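You operate a simulated robot arm through the tools that you are given. There is no shell and no other tool. Be economical: measure what you need, move in short steps, check, and stop when the job is done.

The job below is to be done with a simulated robot arm. You get a single attempt, and the scene is never put back.

JOB
Wipe the rolls, oil them, then crank strip 3 through.
Fine: one push of the white wiper button, then one of the yellow pump button; the strip goes through once at gap 1, unmarked, and ends on the white bars.

The check looks at the end state, three seconds after you hand in, the way a careful person would. Anything else that was tipped, shoved, dropped, spilled or broken makes it a failure.

ROBOT AND FRAMES
A 6-joint arm with a two-finger parallel gripper on a trunk, on a base that drives. Base frame: it is fixed to the floor where the robot stands at the start and does not move with it; the origin is under the middle of the robot, x ahead of it, y to its left, z up; the surface under the hand at the start is at about z = 850. Units: mm, degrees, N and s.
With the tool pointing down near the work surface it reaches from about 580 to 940 mm from the robot's upright axis, wherever it stands. Its first joint turns from -149.0 to 149.0 degrees. Places, roughly: blue gap knob [600, 200, 1100]; edge roller [600, 200, 1000]; top of the feed rail [500, 400, 1000]; top of the white bars [400, 0, 900]; white wiper button [700, -100, 1000]; yellow pump button [700, 100, 1000]. Payload 3.43 kg.
The tool frame sits at the grasp point between the pads (the TCP): z along the fingers, y along the line on which they close. The tips reach 34 mm beyond it. The gripper opens to 128 mm. The fingers are 24 mm wide and 12 mm thick; the gripper's body (48 by 130 mm) begins 96 mm behind the TCP.
Orientation is that of the tool frame in the base frame, as a unit quaternion [w, x, y, z]. With the fingers straight down and closing along the base's y, the tool's x points along the base's -x, its y along +y and its z along -z.

CONTROLS
- The arm moves only by the tool jog_arm. Its arguments are lists of equal length, an entry for each row: "translation": the shift along the tool's x, y, z in mm, a list of three; "rot": the turn, a rotation vector about the tool's x, y, z in degrees, a list of three; "claw": the finger opening in mm, from 0 to 128. In form: {"translation": [[x, y, z], ...], "rot": [[rx, ry, rz], ...], "claw": [claw, ...]}. A call has 1 to 20 rows; each row shifts and turns the commanded pose from where the row before left it, along the tool's axes as they then stand. A row lasts 0.2 s, in which the tool goes at most 50 mm and 8.6 degrees; a call with a longer step from one row to the next is refused whole, and so is a gripper value outside its range. A pose out of reach is approached as far as the arm can. The call stops where the force on the tool passes 90 N (or 10 N more than at its start, if that is more) or the arm is blocked; 0.2 s more then pass. Each finger travels about 108 mm/s and halts on what it meets, pressing with about 30 N; the grip force reading is that of the motor and also rises with nothing between the fingers. The clock runs only during rows and for 0.2 s after the last one: add rows that do not move to give the fingers time. The reply holds the time, the measured pose of the TCP, the force on the tool along the base axes, the opening and the grip force, in the units named above and with some noise, with the torque about the TCP (base axes, N m) and any sound that the robot's microphone picked up, and new pictures: "pictures" is both (left out), scene, wrist or none.
- Cameras (640 x 400 px; columns grow to the right, rows downward): "scene" is now at [32.9, 172.5, 1650.1]; the picture's right is [-0.09, -1.00, 0.00], its down [-0.75, 0.07, -0.65] and it looks along [0.65, -0.06, -0.76] (base axes); focal length 270 px, centre (320, 200). "wrist" rides on the gripper at [76, -11, -160] in the tool frame; the picture's right is [0.15, 0.99, 0.00], its down [-0.88, 0.13, -0.46] and it looks along [-0.45, 0.07, 0.89] (tool axes); focal length 234 px, centre (320, 200). There is no depth. A picture from a camera that has moved, and an enlarged one, comes with that camera's place and axes in the base frame and with its lens.
- lift_body(by): slides the trunk up (or, below 0, down) by that many mm; the arm and the scene camera ride with it, the base frame stays. It gives what a move gives, with no picture.
- drive_base(legs): drives the robot by 1 to 6 legs, each [ahead, turn to the left] in mm and degrees, along the robot's own axes; the way and the turn of a leg run together, so that a leg with both is an arc; at most 1500 mm and 180 degrees a leg. The arm and the cameras ride along, it lands a little off, and it stops where it bumps. It gives what a move gives, and a new picture of the scene camera.
- pan_tilt(pan, tilt): turns the head with the scene camera to pan (to the left, within 155 degrees either way) and tilt (down, from -29 to 69), counted from straight ahead of the robot. It gives what a move gives, and a new picture of the scene camera.
- enlarge(camera, box): a new picture of the part [left, top, right, bottom] of that camera's present view, enlarged. The clock stands still meanwhile.
- close_job(): hands the job in; it is judged then, once.

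Work in short steps. Places have to be worked out from the pictures, the camera data and where the tool is seen: move nearer, look again, correct. Check each grasp and each placing, and mend what went wrong. You have 120 turns and 260 pictures in all, those below and enlarged ones among them. Open the gripper and draw the arm clear of the work before you hand the job in, unless the task says otherwise; then end with one line.

The tools are called after "Emit:" by a JSON object that holds its "fn" and its "kwargs". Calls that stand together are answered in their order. jog_arm: Moves the arm, as the interface text tells. Its arguments: {"type":"object","properties":{"translation":{"type":"array"},"rot":{"type":"array"},"claw":{"type":"array"},"pictures":{"type":"string","enum":["both","scene","wrist","none"]}},"required":["translation","rot","claw"]} The other tools are called the same way: lift_body (by) slides the trunk up or down; drive_base (legs) drives the base; pan_tilt (pan, tilt) turns the head that bears the scene camera; enlarge (camera, box) takes an enlarged picture of a part of a camera's view; close_job () hands the job in.

At the start:

```text
clock: 0.0
tcp_pos: [801.6, 189.3, 1149.0]
orientation: [0.001, -0.004, 1.0, 0.0]
contact_force: [0.1, -0.3, -0.3]
wrist_torque: [-0.02, 0.01, 0.02]
gripper_width: 128.0
grasp_force: 0.1
trunk travel left (down, up): [-675.0, 35.0]
robot x, y, heading: [-3.0, 8.5, -0.0]
head pan, tilt: [-5.2, 49.1]
```

scene: 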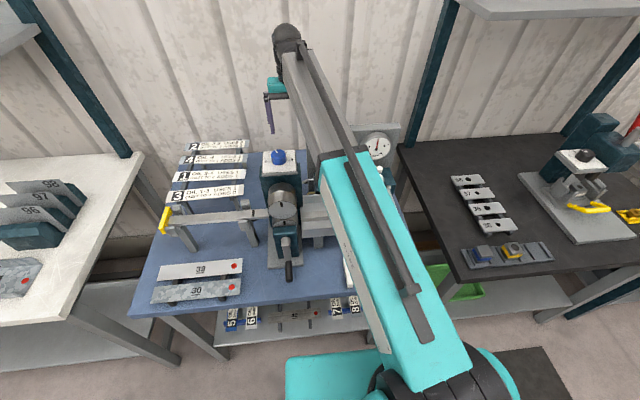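
wrist: 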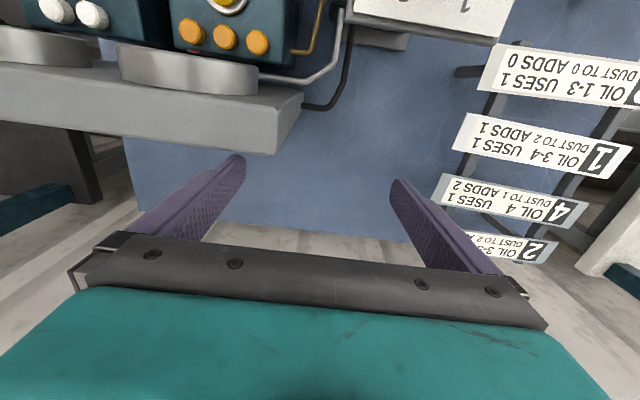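

The arm blocks part of the machine. I'll enlarge the bench to read the labels and see the machine.

Emit:
{"fn": "enlarge", "kwargs": {"camera": "scene", "box": [150, 120, 310, 220]}}

Emit:
{"fn": "enlarge", "kwargs": {"camera": "scene", "box": [140, 210, 380, 350]}}

Emit:
{"fn": "enlarge", "kwargs": {"camera": "wrist", "box": [0, 0, 640, 260]}}

```text
4.00 times, centred on (230, 170) of scene
camera zoom: at [32.9, 172.5, 1650.1], right [-0.09, -1.0, 0.0], down [-0.75, 0.07, -0.65], along [0.65, -0.06, -0.76], focal length 1081 px, centre (680, 320)
```

zoom: 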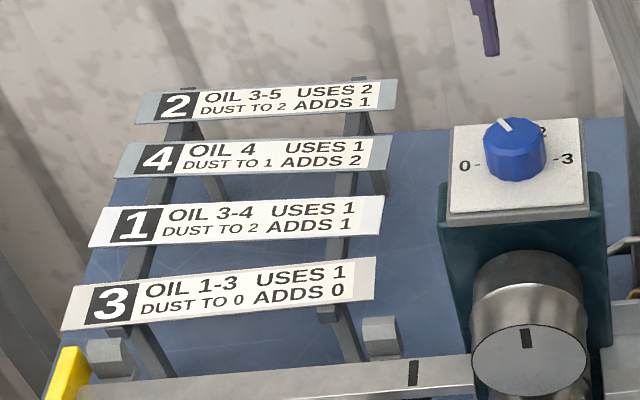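

```text
2.67 times, centred on (260, 280) of scene
camera zoom: at [32.9, 172.5, 1650.1], right [-0.09, -1.0, 0.0], down [-0.75, 0.07, -0.65], along [0.65, -0.06, -0.76], focal length 721 px, centre (480, -13)
```

zoom: 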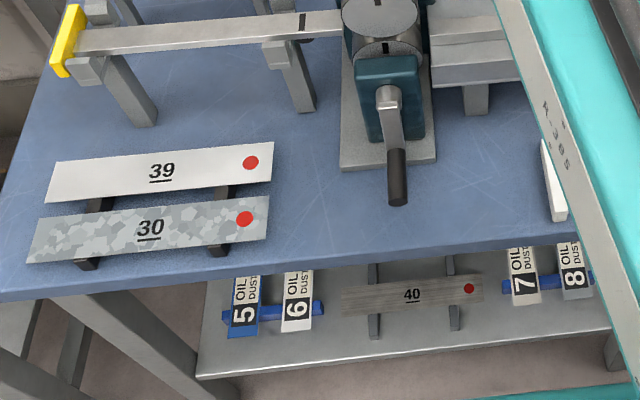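

```text
1.00 times, centred on (320, 130) of wrist (not enlarged: the box is as wide or as high as the picture)
camera zoom: at [725.4, 176.2, 1309.8], right [-0.16, 0.99, 0.0], down [0.88, 0.14, 0.46], along [0.45, 0.07, -0.89], focal length 234 px, centre (320, 270)
```

zoom: 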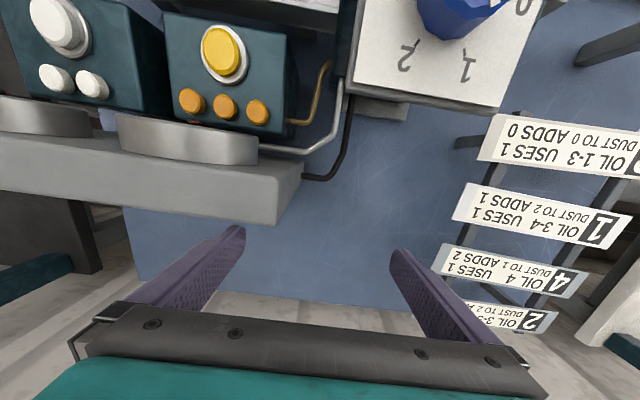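

Strip 3 needs oil 1–3 and dust 0. I'll raise the arm and swing it right so that the scene camera sees the machine.

Emit:
{"fn": "jog_arm", "kwargs": {"translation": [[0, 0, -40], [0, 0, -40], [0, 0, -40], [0, -45, 0], [0, -45, 0], [0, -45, 0], [0, -45, 0], [0, -45, 0], [0, -45, 0], [0, -45, 0], [0, -45, 0], [0, -45, 0], [0, -45, 0], [0, -45, 0], [10, -45, 0], [10, -45, 0], [0, 0, 0]], "rot": [[0, 0, 0], [0, 0, 0], [0, 0, 0], [0, 0, 0], [0, 0, 0], [0, 0, 0], [0, 0, 0], [0, 0, 0], [0, 0, 0], [0, 0, 0], [0, 0, 0], [0, 0, 0], [0, 0, 0], [0, 0, 0], [0, 0, 0], [0, 0, 0], [0, 0, 0]], "claw": [128, 128, 128, 128, 128, 128, 128, 128, 128, 128, 128, 128, 128, 128, 128, 128, 128]}}

```text
clock: 0.5
tcp_pos: [808.2, 188.0, 1190.5]
orientation: [0.013, -0.007, 1.0, 0.003]
contact_force: [14.5, 2.0, -22.5]
wrist_torque: [0.31, 0.6, 0.23]
gripper_width: 127.9
grasp_force: 0.0
trunk travel left (down, up): [-675.0, 35.0]
robot x, y, heading: [-0.3, 6.3, -0.3]
head pan, tilt: [-5.2, 49.1]
stopped in row 2: the force on the tool passed its limit at 130 N (the readings are from after the stop); the commanded pose is now the measured one
camera scene: at [33.1, 172.4, 1650.0], right [-0.09, -1.0, 0.0], down [-0.75, 0.07, -0.65], along [0.65, -0.06, -0.76], focal length 270 px, centre (320, 200)
camera wrist: at [727.9, 175.4, 1348.0], right [-0.16, 0.99, 0.0], down [0.87, 0.14, 0.48], along [0.47, 0.08, -0.88], focal length 234 px, centre (320, 200)
```

scene: 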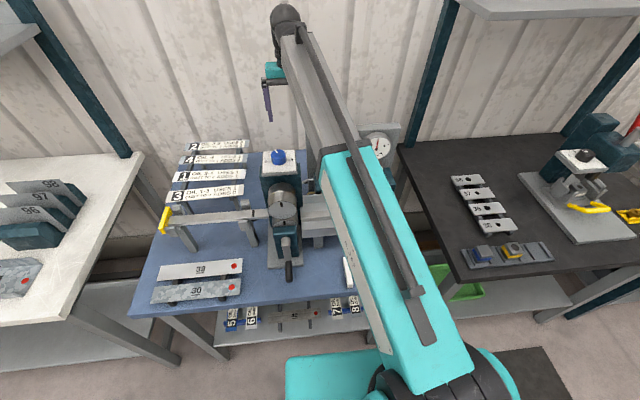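
wrist: 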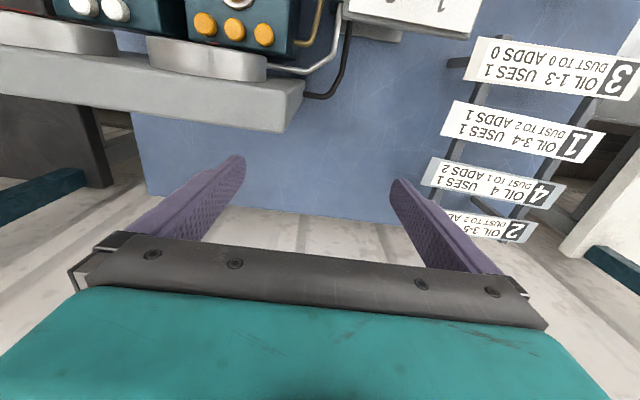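

The wrist hit something, probably the wall behind it. I'll retract toward the robot first, then raise and swing right.

Emit:
{"fn": "jog_arm", "kwargs": {"translation": [[20, 0, 0], [30, 0, 0], [30, 0, 0], [20, 0, -30], [20, 0, -30], [0, 0, -30], [0, -40, 0], [0, -40, 0], [0, -40, 0], [0, -40, 0], [0, -40, 0], [0, -40, 0], [0, -40, 0], [0, -40, 0], [0, -40, 0], [0, -40, 0], [0, -40, 0], [0, -40, 0], [0, 0, 0]], "rot": [[0, 0, 0], [0, 0, 0], [0, 0, 0], [0, 0, 0], [0, 0, 0], [0, 0, 0], [0, 0, 0], [0, 0, 0], [0, 0, 0], [0, 0, 0], [0, 0, 0], [0, 0, 0], [0, 0, 0], [0, 0, 0], [0, 0, 0], [0, 0, 0], [0, 0, 0], [0, 0, 0], [0, 0, 0]], "claw": [128, 128, 128, 128, 128, 128, 128, 128, 128, 128, 128, 128, 128, 128, 128, 128, 128, 128, 128]}}

```text
clock: 1.0
tcp_pos: [773.9, 189.3, 1189.2]
orientation: [0.022, -0.01, 1.0, 0.004]
contact_force: [12.3, 2.5, -20.4]
wrist_torque: [-0.05, 0.45, 0.04]
gripper_width: 128.0
grasp_force: 0.1
trunk travel left (down, up): [-675.0, 35.0]
robot x, y, heading: [2.1, 13.3, -0.3]
head pan, tilt: [-5.2, 49.1]
stopped in row 2: the force on the tool passed its limit at 101 N (the readings are from after the stop); the commanded pose is now the measured one
camera scene: at [32.9, 172.6, 1650.0], right [-0.09, -1.0, 0.0], down [-0.75, 0.07, -0.65], along [0.65, -0.06, -0.76], focal length 270 px, centre (320, 200)
camera wrist: at [691.6, 174.5, 1346.7], right [-0.17, 0.99, 0.0], down [0.86, 0.15, 0.49], along [0.49, 0.08, -0.87], focal length 234 px, centre (320, 200)
```

scene: 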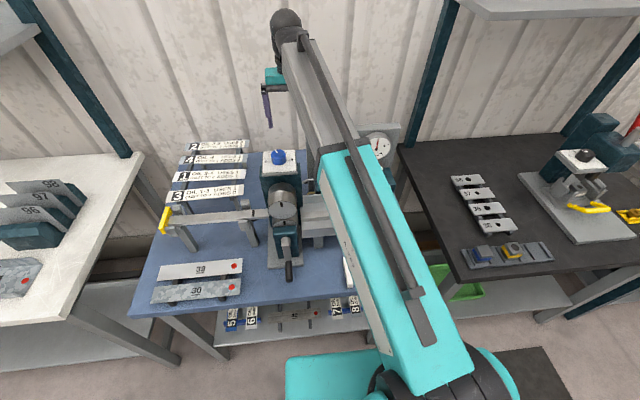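
wrist: 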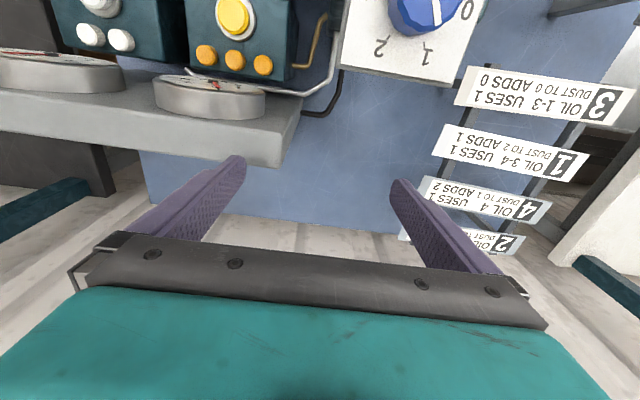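

Force persists, pushing down and forward. I'll look up to see what the wrist is touching.

Emit:
{"fn": "pan_tilt", "kwargs": {"pan": -5, "tilt": 10}}

```text
clock: 2.1
tcp_pos: [774.1, 189.6, 1189.1]
orientation: [0.02, -0.011, 1.0, 0.005]
contact_force: [17.8, 4.8, -32.9]
wrist_torque: [0.08, 0.21, 0.07]
gripper_width: 128.0
grasp_force: 0.0
trunk travel left (down, up): [-675.0, 35.0]
robot x, y, heading: [-0.5, 9.2, -0.1]
head pan, tilt: [-5.0, 10.0]
camera scene: at [47.9, 171.4, 1710.6], right [-0.09, -1.0, 0.0], down [-0.17, 0.02, -0.98], along [0.98, -0.09, -0.17], focal length 270 px, centre (320, 200)
```

scene: 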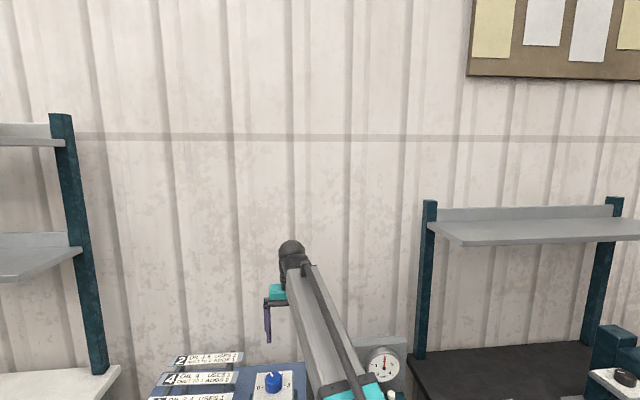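

Nothing is overhead. The force lies along the wrist camera's axis, so the camera housing is probably pressing on the forearm when the tool is this high. I'll lower the tool and extend it again.

Emit:
{"fn": "jog_arm", "kwargs": {"translation": [[-10, 0, 10], [-10, 0, 10], [-5, 0, 15], [0, 0, 10], [0, 0, 0], [0, 0, 0]], "rot": [[0, 0, 0], [0, 0, 0], [0, 0, 0], [0, 2.3, 1.2], [0, 0, 0], [0, 0, 0]], "claw": [128, 128, 128, 128, 128, 128], "pictures": "none"}}

```text
clock: 2.9
tcp_pos: [783.6, 189.4, 1180.1]
orientation: [0.018, -0.007, 1.0, -0.001]
contact_force: [-27.4, 2.4, 47.8]
wrist_torque: [-3.14, 1.42, -2.33]
gripper_width: 126.5
grasp_force: 0.1
trunk travel left (down, up): [-675.0, 35.0]
robot x, y, heading: [-3.5, 12.7, 0.0]
head pan, tilt: [-5.0, 10.0]
stopped in row 3: the force on the tool passed its limit at 104 N (the readings are from after the stop); the commanded pose is now the measured one
```

Now the force has reversed. I need to look.

Emit:
{"fn": "pan_tilt", "kwargs": {"pan": -5, "tilt": 30}}

Emit:
{"fn": "enlarge", "kwargs": {"camera": "wrist", "box": [0, 0, 640, 400]}}

Emit:
{"fn": "enlarge", "kwargs": {"camera": "scene", "box": [200, 70, 440, 220]}}

```text
clock: 3.7
tcp_pos: [783.1, 188.7, 1178.5]
orientation: [0.018, -0.009, 1.0, -0.001]
contact_force: [-28.0, 3.7, 65.8]
wrist_torque: [-4.25, 1.58, -2.16]
gripper_width: 126.0
grasp_force: 0.0
trunk travel left (down, up): [-675.0, 35.0]
robot x, y, heading: [0.5, 9.1, 0.1]
head pan, tilt: [-5.0, 30.0]
camera scene: at [32.8, 171.1, 1679.0], right [-0.09, -1.0, 0.0], down [-0.49, 0.04, -0.87], along [0.87, -0.08, -0.49], focal length 270 px, centre (320, 200)
```

scene: 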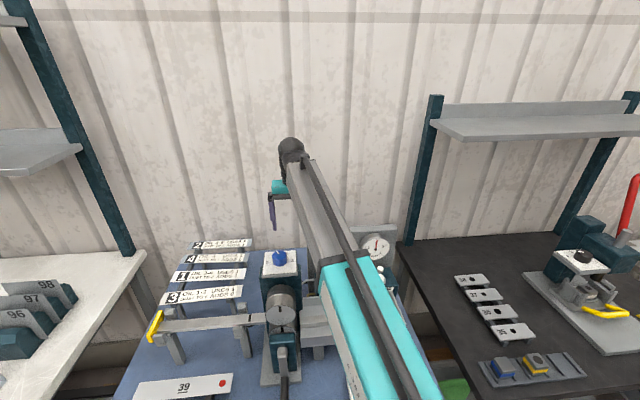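

```text
1.00 times, centred on (320, 200) of wrist (not enlarged: the box is as wide or as high as the picture)
camera zoom: at [702.2, 175.4, 1336.2], right [-0.16, 0.99, -0.01], down [0.86, 0.15, 0.49], along [0.48, 0.07, -0.87], focal length 234 px, centre (320, 200)
```

zoom: 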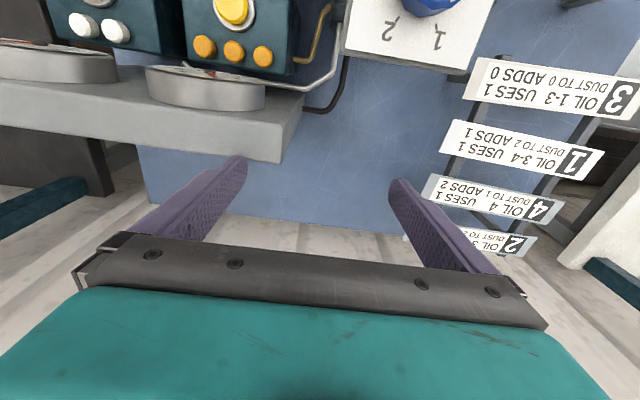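

```text
2.67 times, centred on (320, 145) of scene
camera zoom: at [32.8, 171.1, 1679.0], right [-0.09, -1.0, 0.0], down [-0.49, 0.04, -0.87], along [0.87, -0.08, -0.49], focal length 721 px, centre (320, 347)
```

zoom: 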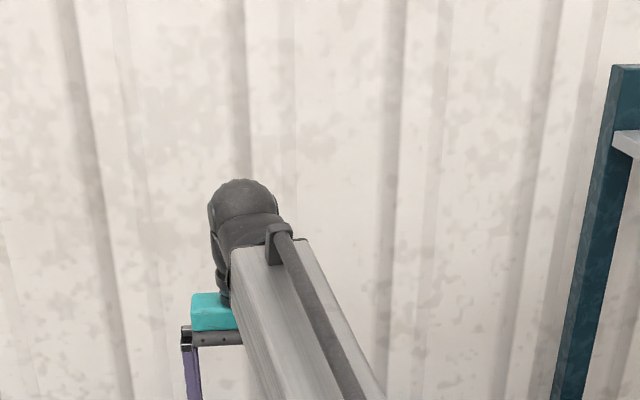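

The torque places the contact on the −y fingertip at about (775, 124, 1146), which is the gauge console ledge. The earlier contact was the wrist camera against the forearm. I'll lift slightly, close the claw partway and shift left to clear the ledge.

Emit:
{"fn": "jog_arm", "kwargs": {"translation": [[0, 0, -4], [0, 5, -3], [0, 15, 0], [0, 20, 0], [0, 20, 0], [0, 0, 0], [0, 0, 0]], "rot": [[0, 0, 0], [0, 0, 0], [0, 0, 0], [0, 0, 0], [0, 0, 0], [0, 0, 0], [0, 0, 0]], "claw": [128, 100, 60, 40, 40, 40, 40]}}

```text
clock: 5.3
tcp_pos: [794.8, 249.1, 1174.3]
orientation: [0.016, -0.01, 1.0, 0.001]
contact_force: [-0.5, -0.3, -0.5]
wrist_torque: [0.04, 0.0, -0.02]
gripper_width: 39.6
grasp_force: 0.1
trunk travel left (down, up): [-675.0, 35.0]
robot x, y, heading: [2.6, 9.4, 0.1]
head pan, tilt: [-5.0, 30.0]
camera scene: at [45.4, 171.6, 1678.3], right [-0.09, -1.0, 0.0], down [-0.5, 0.04, -0.87], along [0.86, -0.08, -0.5], focal length 270 px, centre (320, 200)
camera wrist: at [713.4, 236.2, 1332.2], right [-0.17, 0.99, 0.0], down [0.86, 0.15, 0.49], along [0.48, 0.08, -0.87], focal length 234 px, centre (320, 200)
```

scene: 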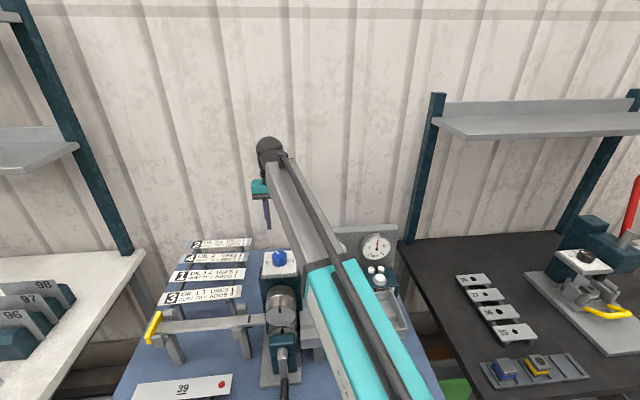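
wrist: 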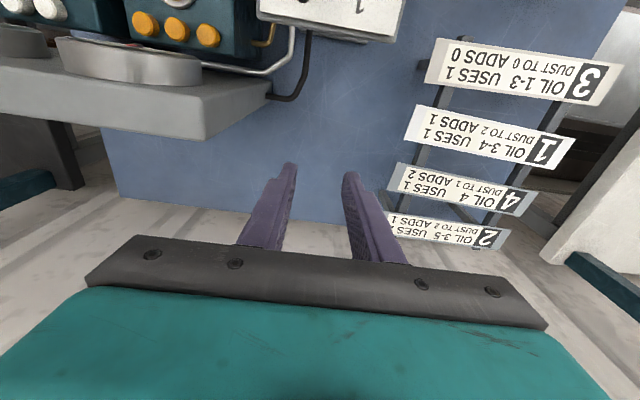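

Now free. Triangulation puts the knob top near (651, 233, 1145), as high as my fingertips. I'll shift well left of it, then back the base out.

Emit:
{"fn": "jog_arm", "kwargs": {"translation": [[0, 30, 0], [0, 30, 0], [0, 30, 0], [0, 0, 0]], "rot": [[0, 0, 0], [0, 0, 0], [0, 0, 0], [0, 0, 0]], "claw": [20, 0, 0, 0], "pictures": "scene"}}

```text
clock: 6.3
tcp_pos: [789.8, 337.8, 1176.0]
orientation: [0.017, -0.009, 1.0, 0.0]
contact_force: [0.2, -0.1, -0.1]
wrist_torque: [0.01, -0.01, -0.03]
gripper_width: 0.0
grasp_force: 30.5
trunk travel left (down, up): [-675.0, 35.0]
robot x, y, heading: [-0.2, 9.8, -0.0]
head pan, tilt: [-5.0, 30.0]
camera scene: at [45.2, 171.7, 1678.4], right [-0.09, -1.0, 0.0], down [-0.5, 0.04, -0.87], along [0.86, -0.08, -0.5], focal length 270 px, centre (320, 200)
```

scene: 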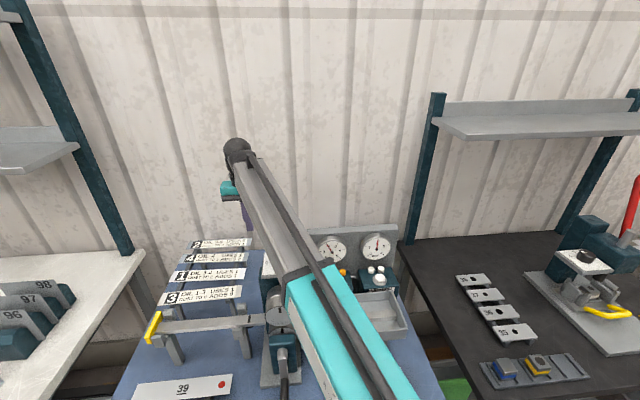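

Path is clear at this y. I'll reverse 500 mm.

Emit:
{"fn": "drive_base", "kwargs": {"legs": [[-500, 0]]}}

```text
clock: 9.5
tcp_pos: [297.2, 333.0, 1174.9]
orientation: [0.017, -0.005, 1.0, -0.001]
contact_force: [-0.9, -0.3, 0.3]
wrist_torque: [0.0, 0.0, -0.01]
gripper_width: 0.0
grasp_force: 29.5
trunk travel left (down, up): [-675.0, 35.0]
robot x, y, heading: [-495.1, 9.4, -0.6]
head pan, tilt: [-5.0, 30.0]
camera scene: at [-447.9, 172.6, 1678.4], right [-0.1, -1.0, 0.0], down [-0.5, 0.05, -0.87], along [0.86, -0.09, -0.5], focal length 270 px, centre (320, 200)
```

scene: 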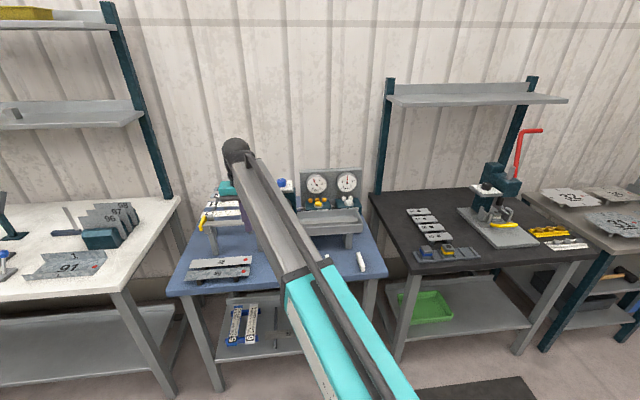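

Well clear. Swing the arm to the right in front of the bench to open the view.

Emit:
{"fn": "jog_arm", "kwargs": {"translation": [[5, -45, 0], [5, -45, 0], [5, -45, 0], [5, -45, 0], [5, -45, 0], [5, -45, 0], [5, -45, 0], [5, -45, 0], [5, -45, 0], [5, -45, 0], [5, -45, 0], [5, -45, 0], [5, -45, 0], [5, -45, 0], [5, -45, 0], [5, -45, 0], [5, -45, 0], [0, 0, 0], [0, 0, 0]], "rot": [[0, 0, 0], [0, 0, 0], [0, 0, 0], [0, 0, 0], [0, 0, 0], [0, 0, 0], [0, 0, 0], [0, 0, 0], [0, 0, 0], [0, 0, 0], [0, 0, 0], [0, 0, 0], [0, 0, 0], [0, 0, 0], [0, 0, 0], [0, 0, 0], [0, 0, 0], [0, 0, 0], [0, 0, 0]], "claw": [0, 0, 0, 0, 0, 0, 0, 0, 0, 0, 0, 0, 0, 0, 0, 0, 0, 0, 0], "pictures": "scene"}}

```text
clock: 13.5
tcp_pos: [223.2, -432.1, 1170.9]
orientation: [0.018, -0.006, 1.0, 0.0]
contact_force: [0.7, -0.5, 0.0]
wrist_torque: [0.01, -0.01, -0.03]
gripper_width: 0.1
grasp_force: 30.3
trunk travel left (down, up): [-675.0, 35.0]
robot x, y, heading: [-494.7, 13.6, -0.9]
head pan, tilt: [-5.0, 30.0]
camera scene: at [-447.2, 172.6, 1678.4], right [-0.1, -1.0, 0.0], down [-0.5, 0.05, -0.87], along [0.86, -0.09, -0.5], focal length 270 px, centre (320, 200)
```

scene: 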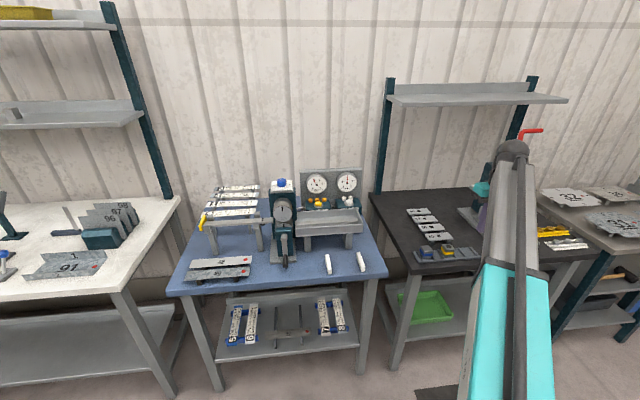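

Now the machine is fully visible. I'll enlarge several parts.

Emit:
{"fn": "enlarge", "kwargs": {"camera": "scene", "box": [180, 160, 290, 230]}}

Emit:
{"fn": "enlarge", "kwargs": {"camera": "scene", "box": [260, 160, 380, 235]}}

Emit:
{"fn": "enlarge", "kwargs": {"camera": "scene", "box": [160, 190, 400, 340]}}

```text
5.71 times, centred on (235, 195) of scene
camera zoom: at [-447.2, 172.6, 1678.4], right [-0.1, -1.0, 0.0], down [-0.5, 0.05, -0.87], along [0.86, -0.09, -0.5], focal length 1544 px, centre (806, 229)
```

zoom: 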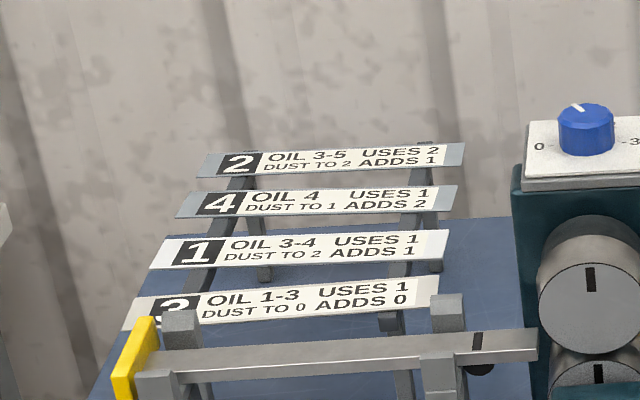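

```text
5.33 times, centred on (320, 198) of scene
camera zoom: at [-447.2, 172.6, 1678.4], right [-0.1, -1.0, 0.0], down [-0.5, 0.05, -0.87], along [0.86, -0.09, -0.5], focal length 1441 px, centre (320, 213)
```

zoom: 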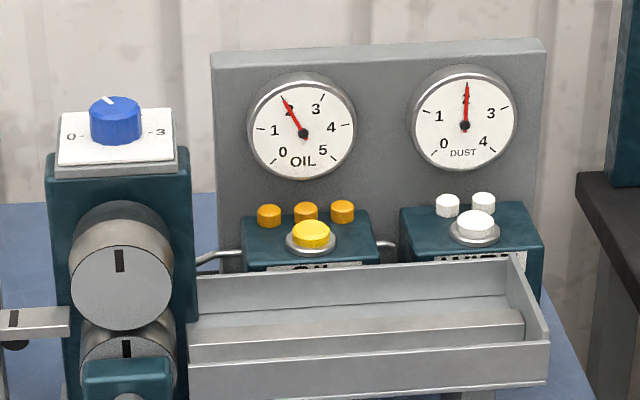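

```text
2.67 times, centred on (280, 265) of scene
camera zoom: at [-447.2, 172.6, 1678.4], right [-0.1, -1.0, 0.0], down [-0.5, 0.05, -0.87], along [0.86, -0.09, -0.5], focal length 721 px, centre (427, 27)
```

zoom: 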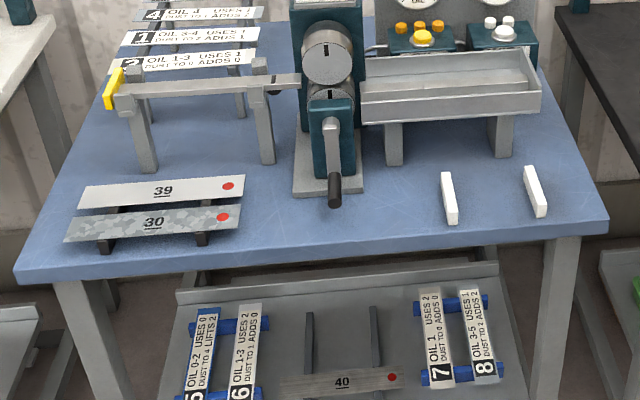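

Oil reads 2, dust reads 2. I'll zoom in on the button labels, crank and feed rail.

Emit:
{"fn": "enlarge", "kwargs": {"camera": "scene", "box": [300, 195, 368, 235]}}

Emit:
{"fn": "enlarge", "kwargs": {"camera": "scene", "box": [192, 195, 304, 275]}}

Emit:
{"fn": "enlarge", "kwargs": {"camera": "scene", "box": [262, 165, 310, 195]}}

```text
9.41 times, centred on (334, 215) of scene
camera zoom: at [-447.2, 172.6, 1678.4], right [-0.1, -1.0, 0.0], down [-0.5, 0.05, -0.87], along [0.86, -0.09, -0.5], focal length 2543 px, centre (188, 59)
```

zoom: 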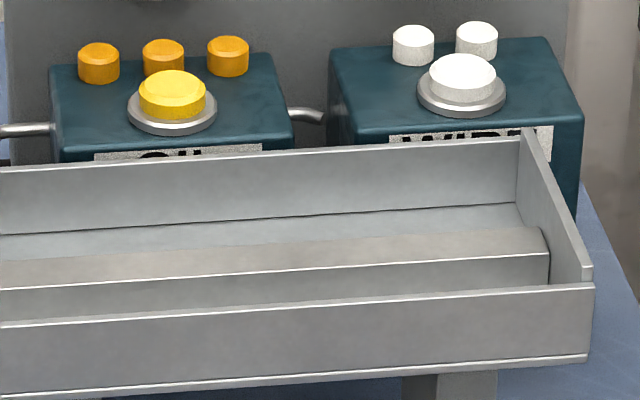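

```text
5.00 times, centred on (248, 235) of scene
camera zoom: at [-447.2, 172.6, 1678.4], right [-0.1, -1.0, 0.0], down [-0.5, 0.05, -0.87], along [0.86, -0.09, -0.5], focal length 1351 px, centre (680, 25)
```

zoom: 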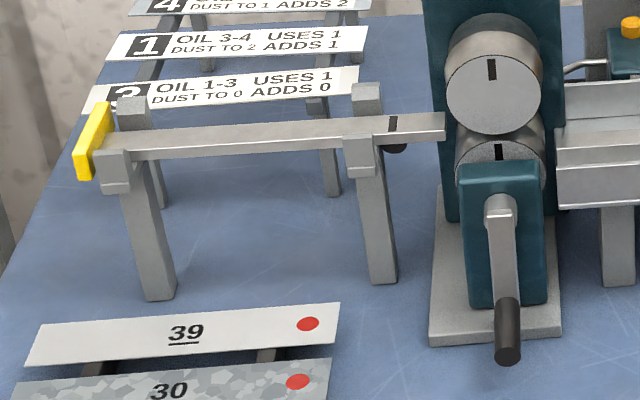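

```text
13.33 times, centred on (286, 180) of scene
camera zoom: at [-447.2, 172.6, 1678.4], right [-0.1, -1.0, 0.0], down [-0.5, 0.05, -0.87], along [0.86, -0.09, -0.5], focal length 3603 px, centre (773, 467)
```

zoom: 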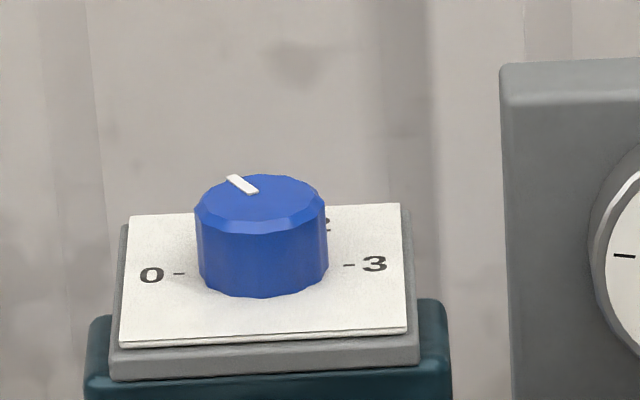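

The knob pointer looks to be at 1. The gauge panel is near x≈775, the buttons near x≈685 at y≈60 and −95, strip 3 near (663, 488, 990), and the bars near y≈48 and −91. I'll bring the arm back to the middle, in front of the bench.

Emit:
{"fn": "jog_arm", "kwargs": {"translation": [[-3, 45, 0], [-3, 45, 0], [-3, 45, 0], [-3, 45, 0], [-3, 45, 0], [-3, 45, 0], [-3, 45, 0], [-3, 45, 0], [0, 40, 0], [0, 0, 0]], "rot": [[0, 0, 0], [0, 0, 0], [0, 0, 0], [0, 0, 0], [0, 0, 0], [0, 0, 0], [0, 0, 0], [0, 0, 0], [0, 2, 0], [0, 0, 0]], "claw": [0, 0, 0, 0, 0, 0, 0, 0, 0, 0], "pictures": "none"}}

Emit:
{"fn": "drive_base", "kwargs": {"legs": [[350, 0]]}}

Emit:
{"fn": "enlarge", "kwargs": {"camera": "wrist", "box": [0, 0, 640, 400]}}

```text
clock: 15.5
tcp_pos: [247.3, -52.8, 1172.9]
orientation: [0.019, -0.013, 1.0, -0.002]
contact_force: [12.2, 4.6, -15.4]
wrist_torque: [-0.74, 0.47, -0.39]
gripper_width: 0.2
grasp_force: 29.9
trunk travel left (down, up): [-675.0, 35.0]
robot x, y, heading: [-492.2, 10.2, -0.9]
head pan, tilt: [-5.0, 30.0]
stopped in row 9: the force on the tool passed its limit at 124 N (the readings are from after the stop); the commanded pose is now the measured one
```

```text
clock: 18.0
tcp_pos: [601.9, -50.5, 1171.5]
orientation: [0.019, -0.018, 1.0, -0.002]
contact_force: [17.8, -4.3, -29.2]
wrist_torque: [0.87, 0.47, 0.45]
gripper_width: 0.0
grasp_force: 30.2
trunk travel left (down, up): [-675.0, 35.0]
robot x, y, heading: [-146.1, 5.6, -0.2]
head pan, tilt: [-5.0, 30.0]
camera scene: at [-94.5, 169.2, 1678.3], right [-0.09, -1.0, 0.0], down [-0.5, 0.04, -0.87], along [0.86, -0.08, -0.5], focal length 270 px, centre (320, 200)
```

scene: 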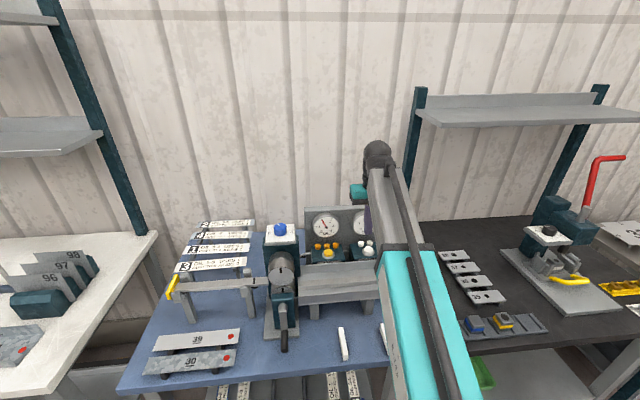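

```text
1.00 times, centred on (320, 200) of wrist (not enlarged: the box is as wide or as high as the picture)
camera zoom: at [521.1, -64.0, 1329.2], right [-0.18, 0.98, -0.01], down [0.86, 0.16, 0.49], along [0.48, 0.08, -0.87], focal length 234 px, centre (320, 200)
```

zoom: 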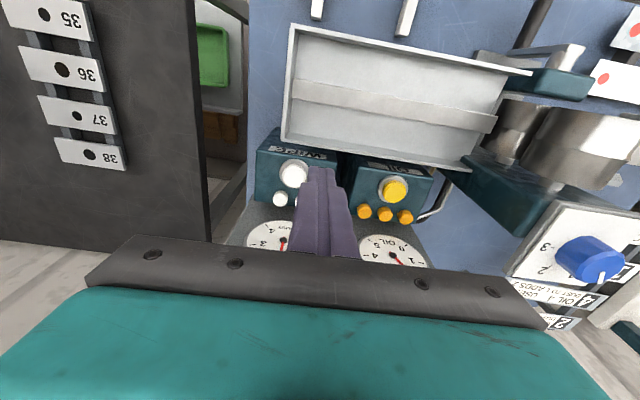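

The tilt correction pressed the camera on the forearm again, so I'll relax it. Then I'll move toward the white button and descend a little for a closer look.

Emit:
{"fn": "jog_arm", "kwargs": {"translation": [[0, 0, 5], [-15, -10, 10], [-15, -10, 10], [-10, -10, 10], [0, 0, 0], [0, 0, 0]], "rot": [[0, -3, 0], [0, 0, 0], [0, 0, 0], [0, 0, 0], [0, 0, 0], [0, 0, 0]], "claw": [0, 0, 0, 0, 0, 0]}}

```text
clock: 19.4
tcp_pos: [647.1, -79.5, 1141.4]
orientation: [0.044, -0.017, 0.999, -0.001]
contact_force: [0.5, -0.8, 0.1]
wrist_torque: [0.01, 0.02, -0.01]
gripper_width: 0.0
grasp_force: 30.0
trunk travel left (down, up): [-675.0, 35.0]
robot x, y, heading: [-140.8, 4.4, -0.1]
head pan, tilt: [-5.0, 30.0]
camera scene: at [-95.4, 169.2, 1678.3], right [-0.09, -1.0, 0.0], down [-0.5, 0.04, -0.87], along [0.86, -0.08, -0.5], focal length 270 px, centre (320, 200)
camera wrist: at [557.3, -92.9, 1293.5], right [-0.18, 0.98, -0.02], down [0.83, 0.16, 0.53], along [0.53, 0.08, -0.85], focal length 234 px, centre (320, 200)
```

scene: 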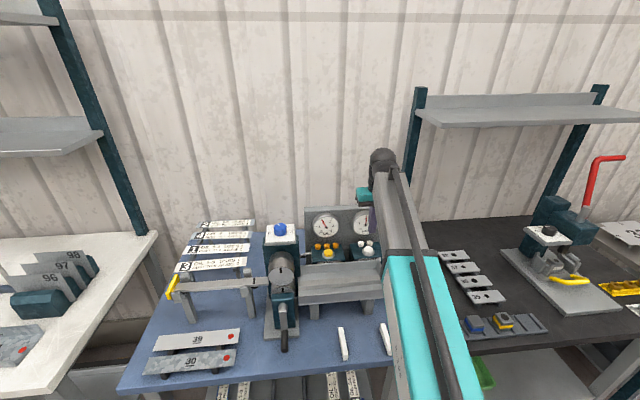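
wrist: 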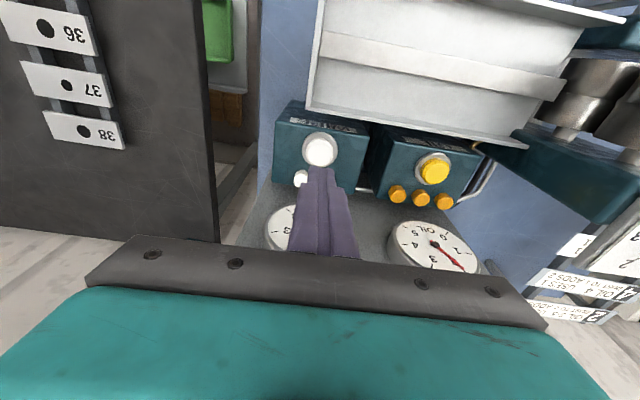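

The white button is right on the tool axis, below the tips. I'll descend along the axis 45 mm and look again.

Emit:
{"fn": "jog_arm", "kwargs": {"translation": [[0, 0, 15], [0, 0, 15], [0, 0, 15], [0, 0, 0]], "rot": [[0, 0, 0], [0, 0, 0], [0, 0, 0], [0, 0, 0]], "claw": [0, 0, 0, 0], "pictures": "wrist"}}

Emit:
{"fn": "enlarge", "kwargs": {"camera": "wrist", "box": [240, 100, 400, 200]}}

```text
clock: 20.4
tcp_pos: [649.0, -79.2, 1096.2]
orientation: [0.045, -0.017, 0.999, -0.001]
contact_force: [0.9, 0.4, 0.2]
wrist_torque: [0.01, 0.0, -0.01]
gripper_width: 0.1
grasp_force: 29.7
trunk travel left (down, up): [-675.0, 35.0]
robot x, y, heading: [-142.7, 4.3, 0.1]
head pan, tilt: [-5.0, 30.0]
camera wrist: at [559.9, -93.0, 1248.7], right [-0.18, 0.98, -0.02], down [0.83, 0.16, 0.53], along [0.53, 0.08, -0.85], focal length 234 px, centre (320, 200)
```

wrist: 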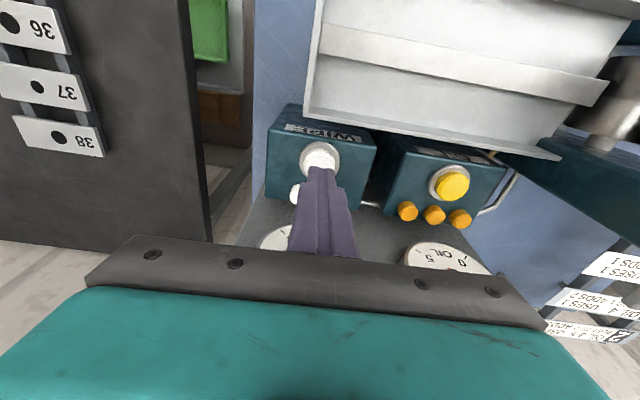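

```text
4.00 times, centred on (320, 150) of wrist
camera zoom: at [559.9, -93.0, 1248.7], right [-0.18, 0.98, -0.02], down [0.83, 0.16, 0.53], along [0.53, 0.08, -0.85], focal length 937 px, centre (320, 400)
```

zoom: 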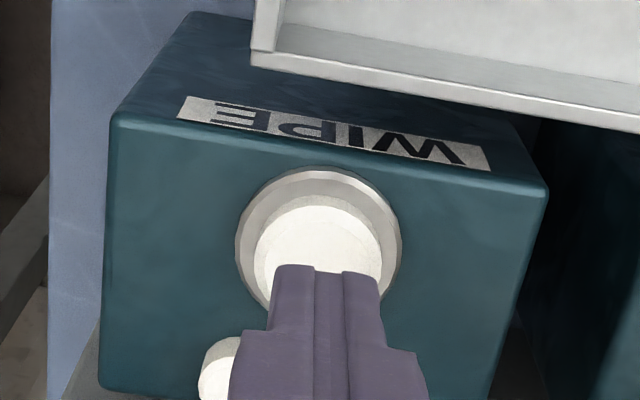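

Button is ~35 mm below the tips, well centred. Descend 22 mm and look.

Emit:
{"fn": "jog_arm", "kwargs": {"translation": [[0, 0, 12], [0, 0, 10], [0, 0, 0]], "rot": [[0, 0, 0], [0, 0, 0], [0, 0, 0]], "claw": [0, 0, 0], "pictures": "none"}}

Emit:
{"fn": "enlarge", "kwargs": {"camera": "wrist", "box": [240, 100, 400, 200]}}

```text
clock: 21.2
tcp_pos: [650.7, -78.3, 1072.8]
orientation: [0.044, -0.017, 0.999, -0.001]
contact_force: [-0.1, 0.0, 0.1]
wrist_torque: [0.03, 0.02, -0.01]
gripper_width: 0.0
grasp_force: 30.6
trunk travel left (down, up): [-675.0, 35.0]
robot x, y, heading: [-141.0, 5.6, 0.3]
head pan, tilt: [-5.0, 30.0]
```

```text
4.00 times, centred on (320, 150) of wrist
camera zoom: at [561.7, -92.7, 1226.7], right [-0.18, 0.98, -0.02], down [0.83, 0.16, 0.53], along [0.53, 0.08, -0.85], focal length 937 px, centre (320, 400)
```

zoom: 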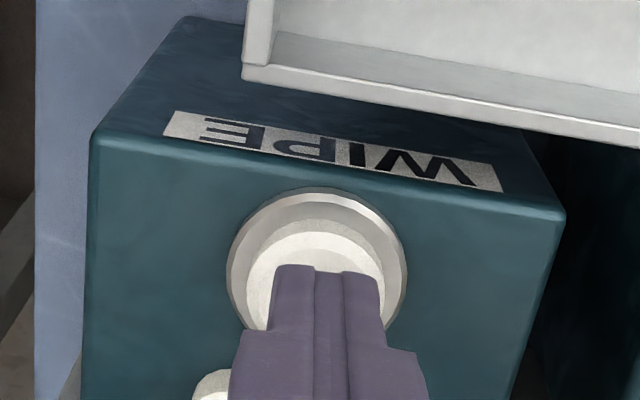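

About 12 mm remaining. Press down gently in small steps.

Emit:
{"fn": "jog_arm", "kwargs": {"translation": [[0, 0, 4], [0, 0, 4], [0, 0, 3], [0, 0, 3], [0, 0, 0]], "rot": [[0, 0, 0], [0, 0, 0], [0, 0, 0], [0, 0, 0], [0, 0, 0]], "claw": [0, 0, 0, 0, 0], "pictures": "none"}}

Emit:
{"fn": "enlarge", "kwargs": {"camera": "wrist", "box": [240, 100, 400, 200]}}

```text
clock: 22.4
tcp_pos: [651.5, -78.4, 1059.8]
orientation: [0.045, -0.018, 0.999, 0.0]
contact_force: [0.2, -0.3, -0.3]
wrist_torque: [0.05, -0.03, -0.01]
gripper_width: 0.2
grasp_force: 30.3
trunk travel left (down, up): [-675.0, 35.0]
robot x, y, heading: [-142.4, 9.6, -0.1]
head pan, tilt: [-5.0, 30.0]
```

```text
4.00 times, centred on (320, 150) of wrist
camera zoom: at [562.7, -93.1, 1213.0], right [-0.18, 0.98, -0.02], down [0.83, 0.16, 0.53], along [0.53, 0.08, -0.85], focal length 937 px, centre (320, 400)
```

zoom: 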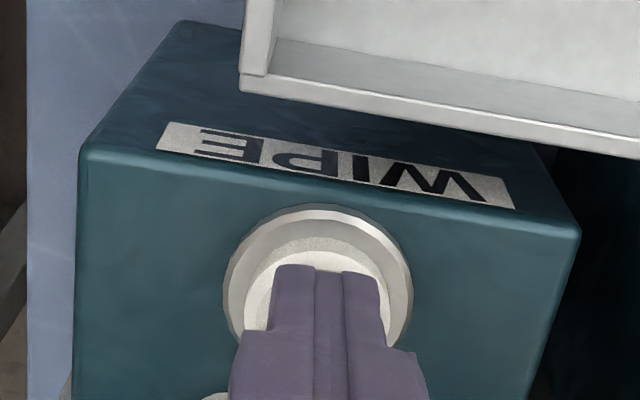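

Emit:
{"fn": "jog_arm", "kwargs": {"translation": [[0, 0, 3], [0, 0, 3], [0, 0, 3], [0, 0, 0]], "rot": [[0, 0, 0], [0, 0, 0], [0, 0, 0], [0, 0, 0]], "claw": [0, 0, 0, 0], "pictures": "none"}}

```text
clock: 23.4
tcp_pos: [652.4, -79.8, 1051.8]
orientation: [0.045, -0.018, 0.999, -0.003]
contact_force: [-0.6, -1.9, 4.7]
wrist_torque: [-0.08, 0.05, 0.01]
gripper_width: 0.0
grasp_force: 29.9
trunk travel left (down, up): [-675.0, 35.0]
robot x, y, heading: [-139.3, 8.8, -0.1]
head pan, tilt: [-5.0, 30.0]
heard: click
```

A click was heard with light contact, so the button is pressed. I'll retreat straight up and check the gauges.

Emit:
{"fn": "jog_arm", "kwargs": {"translation": [[0, 0, -10], [0, 0, -20], [0, 0, -20], [0, 0, 0]], "rot": [[0, 0, 0], [0, 0, 0], [0, 0, 0], [0, 0, 0]], "claw": [0, 0, 0, 0], "pictures": "wrist"}}

Emit:
{"fn": "enlarge", "kwargs": {"camera": "scene", "box": [296, 200, 392, 260]}}

```text
clock: 24.4
tcp_pos: [650.8, -78.2, 1101.0]
orientation: [0.044, -0.017, 0.999, -0.001]
contact_force: [-0.2, 0.1, -0.6]
wrist_torque: [-0.04, 0.01, 0.01]
gripper_width: 0.1
grasp_force: 30.3
trunk travel left (down, up): [-675.0, 35.0]
robot x, y, heading: [-142.9, 4.6, 0.1]
head pan, tilt: [-5.0, 30.0]
camera wrist: at [560.0, -92.9, 1254.4], right [-0.18, 0.98, -0.02], down [0.83, 0.16, 0.53], along [0.53, 0.08, -0.85], focal length 234 px, centre (320, 200)
```

wrist: 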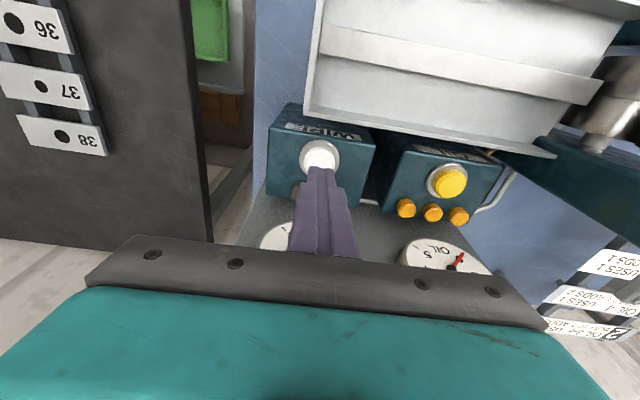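

```text
6.67 times, centred on (344, 230) of scene
camera zoom: at [-95.3, 169.2, 1678.3], right [-0.09, -1.0, 0.0], down [-0.5, 0.04, -0.87], along [0.86, -0.08, -0.5], focal length 1802 px, centre (160, 0)
```

zoom: 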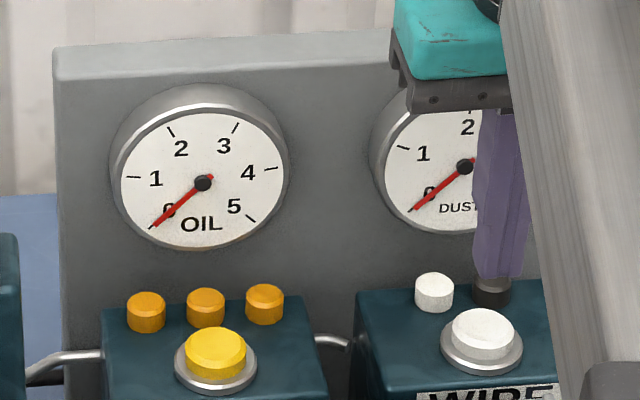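

Oil is now 0 and dust is 0, so the wipe worked. The yellow button is about 137 mm in +y. Move over it and look.

Emit:
{"fn": "jog_arm", "kwargs": {"translation": [[-2, 35, 0], [-2, 35, 0], [-2, 35, 0], [-2, 32, 0], [0, 0, 0]], "rot": [[0, 0, 0], [0, 0, 0], [0, 0, 0], [0, 0, 0], [0, 0, 0]], "claw": [0, 0, 0, 0, 0], "pictures": "none"}}

Emit:
{"fn": "enlarge", "kwargs": {"camera": "wrist", "box": [240, 100, 400, 200]}}

```text
clock: 25.6
tcp_pos: [651.8, 56.9, 1100.4]
orientation: [0.044, -0.018, 0.999, -0.001]
contact_force: [0.7, -0.4, 0.9]
wrist_torque: [0.01, 0.02, 0.01]
gripper_width: 0.3
grasp_force: 30.6
trunk travel left (down, up): [-675.0, 35.0]
robot x, y, heading: [-141.1, 10.2, -0.2]
head pan, tilt: [-5.0, 30.0]
```

```text
4.00 times, centred on (320, 150) of wrist
camera zoom: at [561.6, 43.8, 1253.3], right [-0.18, 0.98, -0.02], down [0.83, 0.16, 0.53], along [0.53, 0.08, -0.85], focal length 937 px, centre (320, 400)
```

zoom: 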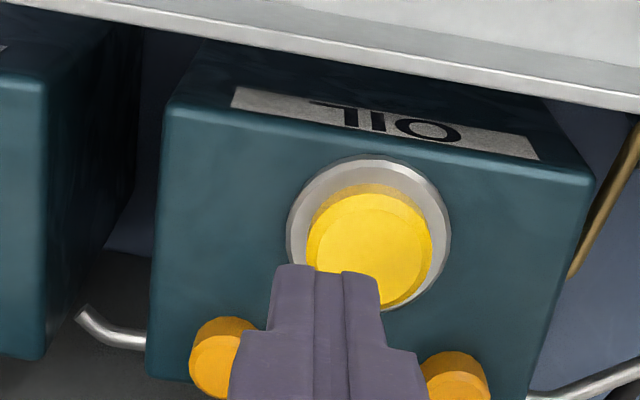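

Shift 13 mm further, then descend and press in small steps to the same depth.

Emit:
{"fn": "jog_arm", "kwargs": {"translation": [[0, 13, 0], [0, 0, 15], [0, 0, 15], [0, 0, 8], [0, 0, 0]], "rot": [[0, 0, 0], [0, 0, 0], [0, 0, 0], [0, 0, 0], [0, 0, 0]], "claw": [0, 0, 0, 0, 0], "pictures": "none"}}

Emit:
{"fn": "enlarge", "kwargs": {"camera": "wrist", "box": [240, 100, 400, 200]}}

```text
clock: 26.8
tcp_pos: [654.4, 70.6, 1062.7]
orientation: [0.045, -0.017, 0.999, -0.001]
contact_force: [0.5, 0.2, 1.1]
wrist_torque: [-0.01, -0.02, 0.01]
gripper_width: 0.0
grasp_force: 29.6
trunk travel left (down, up): [-675.0, 35.0]
robot x, y, heading: [-141.6, 6.3, -0.2]
head pan, tilt: [-5.0, 30.0]
```

```text
4.00 times, centred on (320, 150) of wrist
camera zoom: at [566.0, 57.6, 1216.1], right [-0.18, 0.98, -0.02], down [0.83, 0.16, 0.53], along [0.53, 0.08, -0.85], focal length 937 px, centre (320, 400)
```

zoom: 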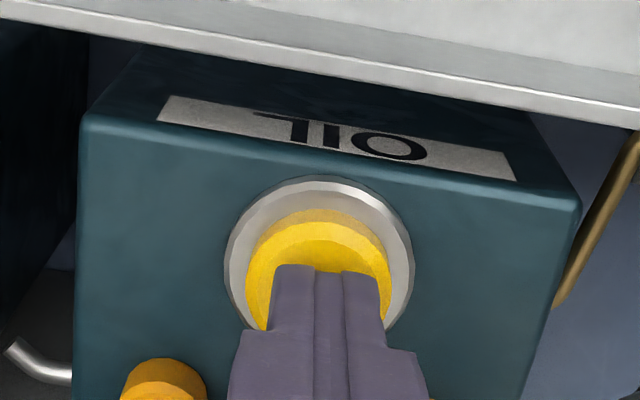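

Emit:
{"fn": "jog_arm", "kwargs": {"translation": [[4, 0, 2], [0, 0, 3], [0, 0, 3], [0, 0, 3], [0, 0, 0]], "rot": [[0, 0, 0], [0, 0, 0], [0, 0, 0], [0, 0, 0], [0, 0, 0]], "claw": [0, 0, 0, 0, 0], "pictures": "none"}}

```text
clock: 28.0
tcp_pos: [651.6, 71.7, 1051.9]
orientation: [0.044, -0.018, 0.999, -0.001]
contact_force: [1.5, 0.5, 2.6]
wrist_torque: [0.03, -0.02, -0.02]
gripper_width: 0.0
grasp_force: 30.0
trunk travel left (down, up): [-675.0, 35.0]
robot x, y, heading: [-139.4, 6.3, 0.2]
head pan, tilt: [-5.0, 30.0]
heard: click
```

Click heard. Retreat and check the gauges.

Emit:
{"fn": "jog_arm", "kwargs": {"translation": [[0, 0, -10], [0, 0, -20], [0, 0, -25], [0, 0, -30], [0, 0, 0]], "rot": [[0, 0, 0], [0, 0, 0], [0, 0, 0], [0, 0, 0], [0, 0, 0]], "claw": [0, 0, 0, 0, 0], "pictures": "both"}}

Emit:
{"fn": "enlarge", "kwargs": {"camera": "scene", "box": [256, 200, 392, 285]}}

```text
clock: 29.2
tcp_pos: [644.2, 70.4, 1136.7]
orientation: [0.045, -0.017, 0.999, -0.001]
contact_force: [0.6, -0.3, 0.0]
wrist_torque: [0.0, 0.0, -0.03]
gripper_width: 0.0
grasp_force: 29.9
trunk travel left (down, up): [-675.0, 35.0]
robot x, y, heading: [-141.8, 9.5, -0.3]
head pan, tilt: [-5.0, 30.0]
camera scene: at [-95.3, 169.2, 1678.3], right [-0.09, -1.0, 0.0], down [-0.5, 0.04, -0.87], along [0.86, -0.08, -0.5], focal length 270 px, centre (320, 200)
camera wrist: at [554.5, 56.3, 1289.5], right [-0.18, 0.98, -0.02], down [0.83, 0.16, 0.53], along [0.53, 0.08, -0.85], focal length 234 px, centre (320, 200)
```

scene: 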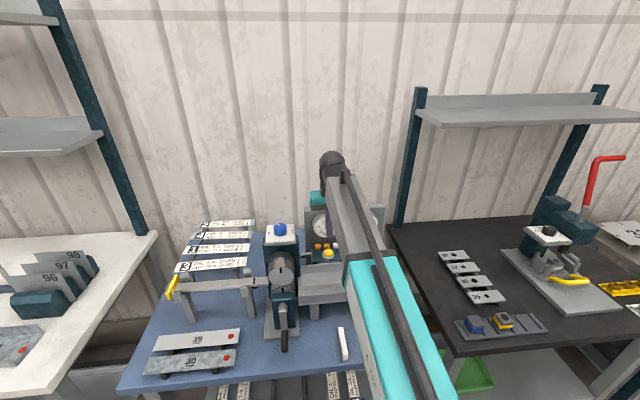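
wrist: 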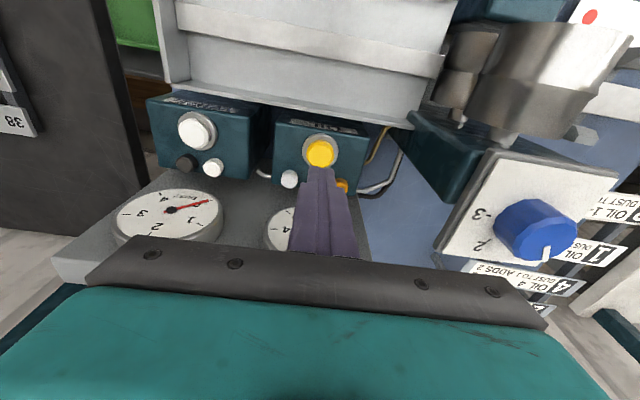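

```text
4.71 times, centred on (324, 242) of scene
camera zoom: at [-95.3, 169.2, 1678.3], right [-0.09, -1.0, 0.0], down [-0.5, 0.04, -0.87], along [0.86, -0.08, -0.5], focal length 1272 px, centre (301, 0)
```

zoom: 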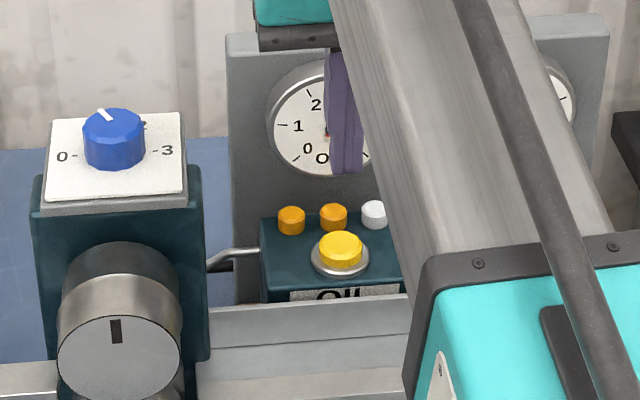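

Pumped: one lamp is spent, and the oil dial will be read later. To get over the knob (top ≈1145) I'll tilt the tool outward 10°, which clears the camera from the forearm, and rise.

Emit:
{"fn": "jog_arm", "kwargs": {"translation": [[20, 0, 0], [20, 0, -5], [-4, 0, -20], [-4, 0, -20], [-4, 0, -20], [-4, 0, -20], [0, 0, 0]], "rot": [[0, -5, 0], [0, -5, 0], [0, 0, 0], [0, 0, 0], [0, 0, 0], [0, 0, 0], [0, 0, 0]], "claw": [0, 0, 0, 0, 0, 0, 0], "pictures": "scene"}}

Emit:
{"fn": "enlarge", "kwargs": {"camera": "wrist", "box": [0, 0, 640, 400]}}

```text
clock: 30.8
tcp_pos: [597.4, 68.8, 1218.9]
orientation: [0.131, -0.017, 0.991, 0.0]
contact_force: [1.1, -1.5, 0.3]
wrist_torque: [-0.02, -0.02, 0.01]
gripper_width: 0.0
grasp_force: 30.1
trunk travel left (down, up): [-675.0, 35.0]
robot x, y, heading: [-140.9, 4.7, -0.3]
head pan, tilt: [-5.0, 30.0]
camera scene: at [-95.4, 169.2, 1678.3], right [-0.09, -1.0, 0.0], down [-0.5, 0.04, -0.87], along [0.86, -0.08, -0.5], focal length 270 px, centre (320, 200)
```

scene: 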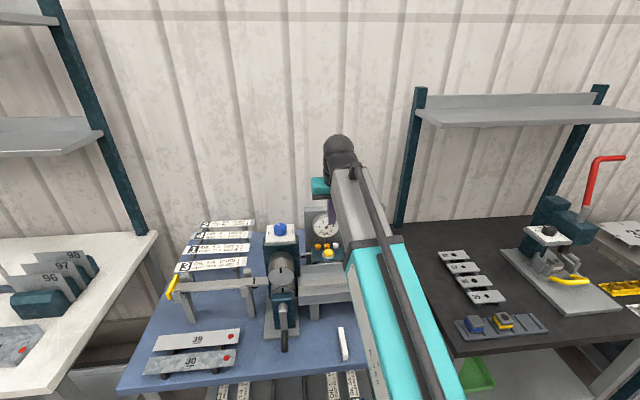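

```text
1.00 times, centred on (320, 200) of wrist (not enlarged: the box is as wide or as high as the picture)
camera zoom: at [483.9, 54.5, 1352.4], right [-0.18, 0.98, -0.04], down [0.73, 0.16, 0.67], along [0.66, 0.09, -0.74], focal length 234 px, centre (320, 200)
```

zoom: 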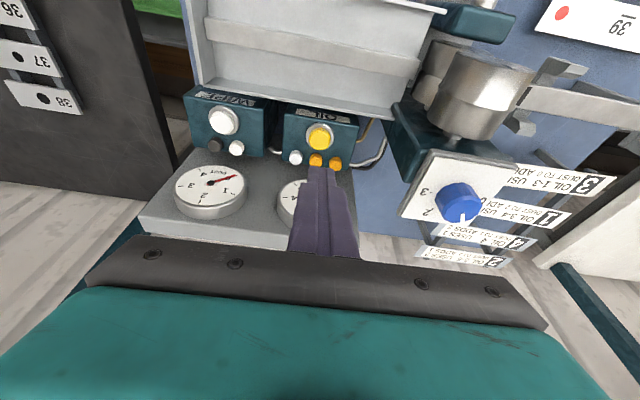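

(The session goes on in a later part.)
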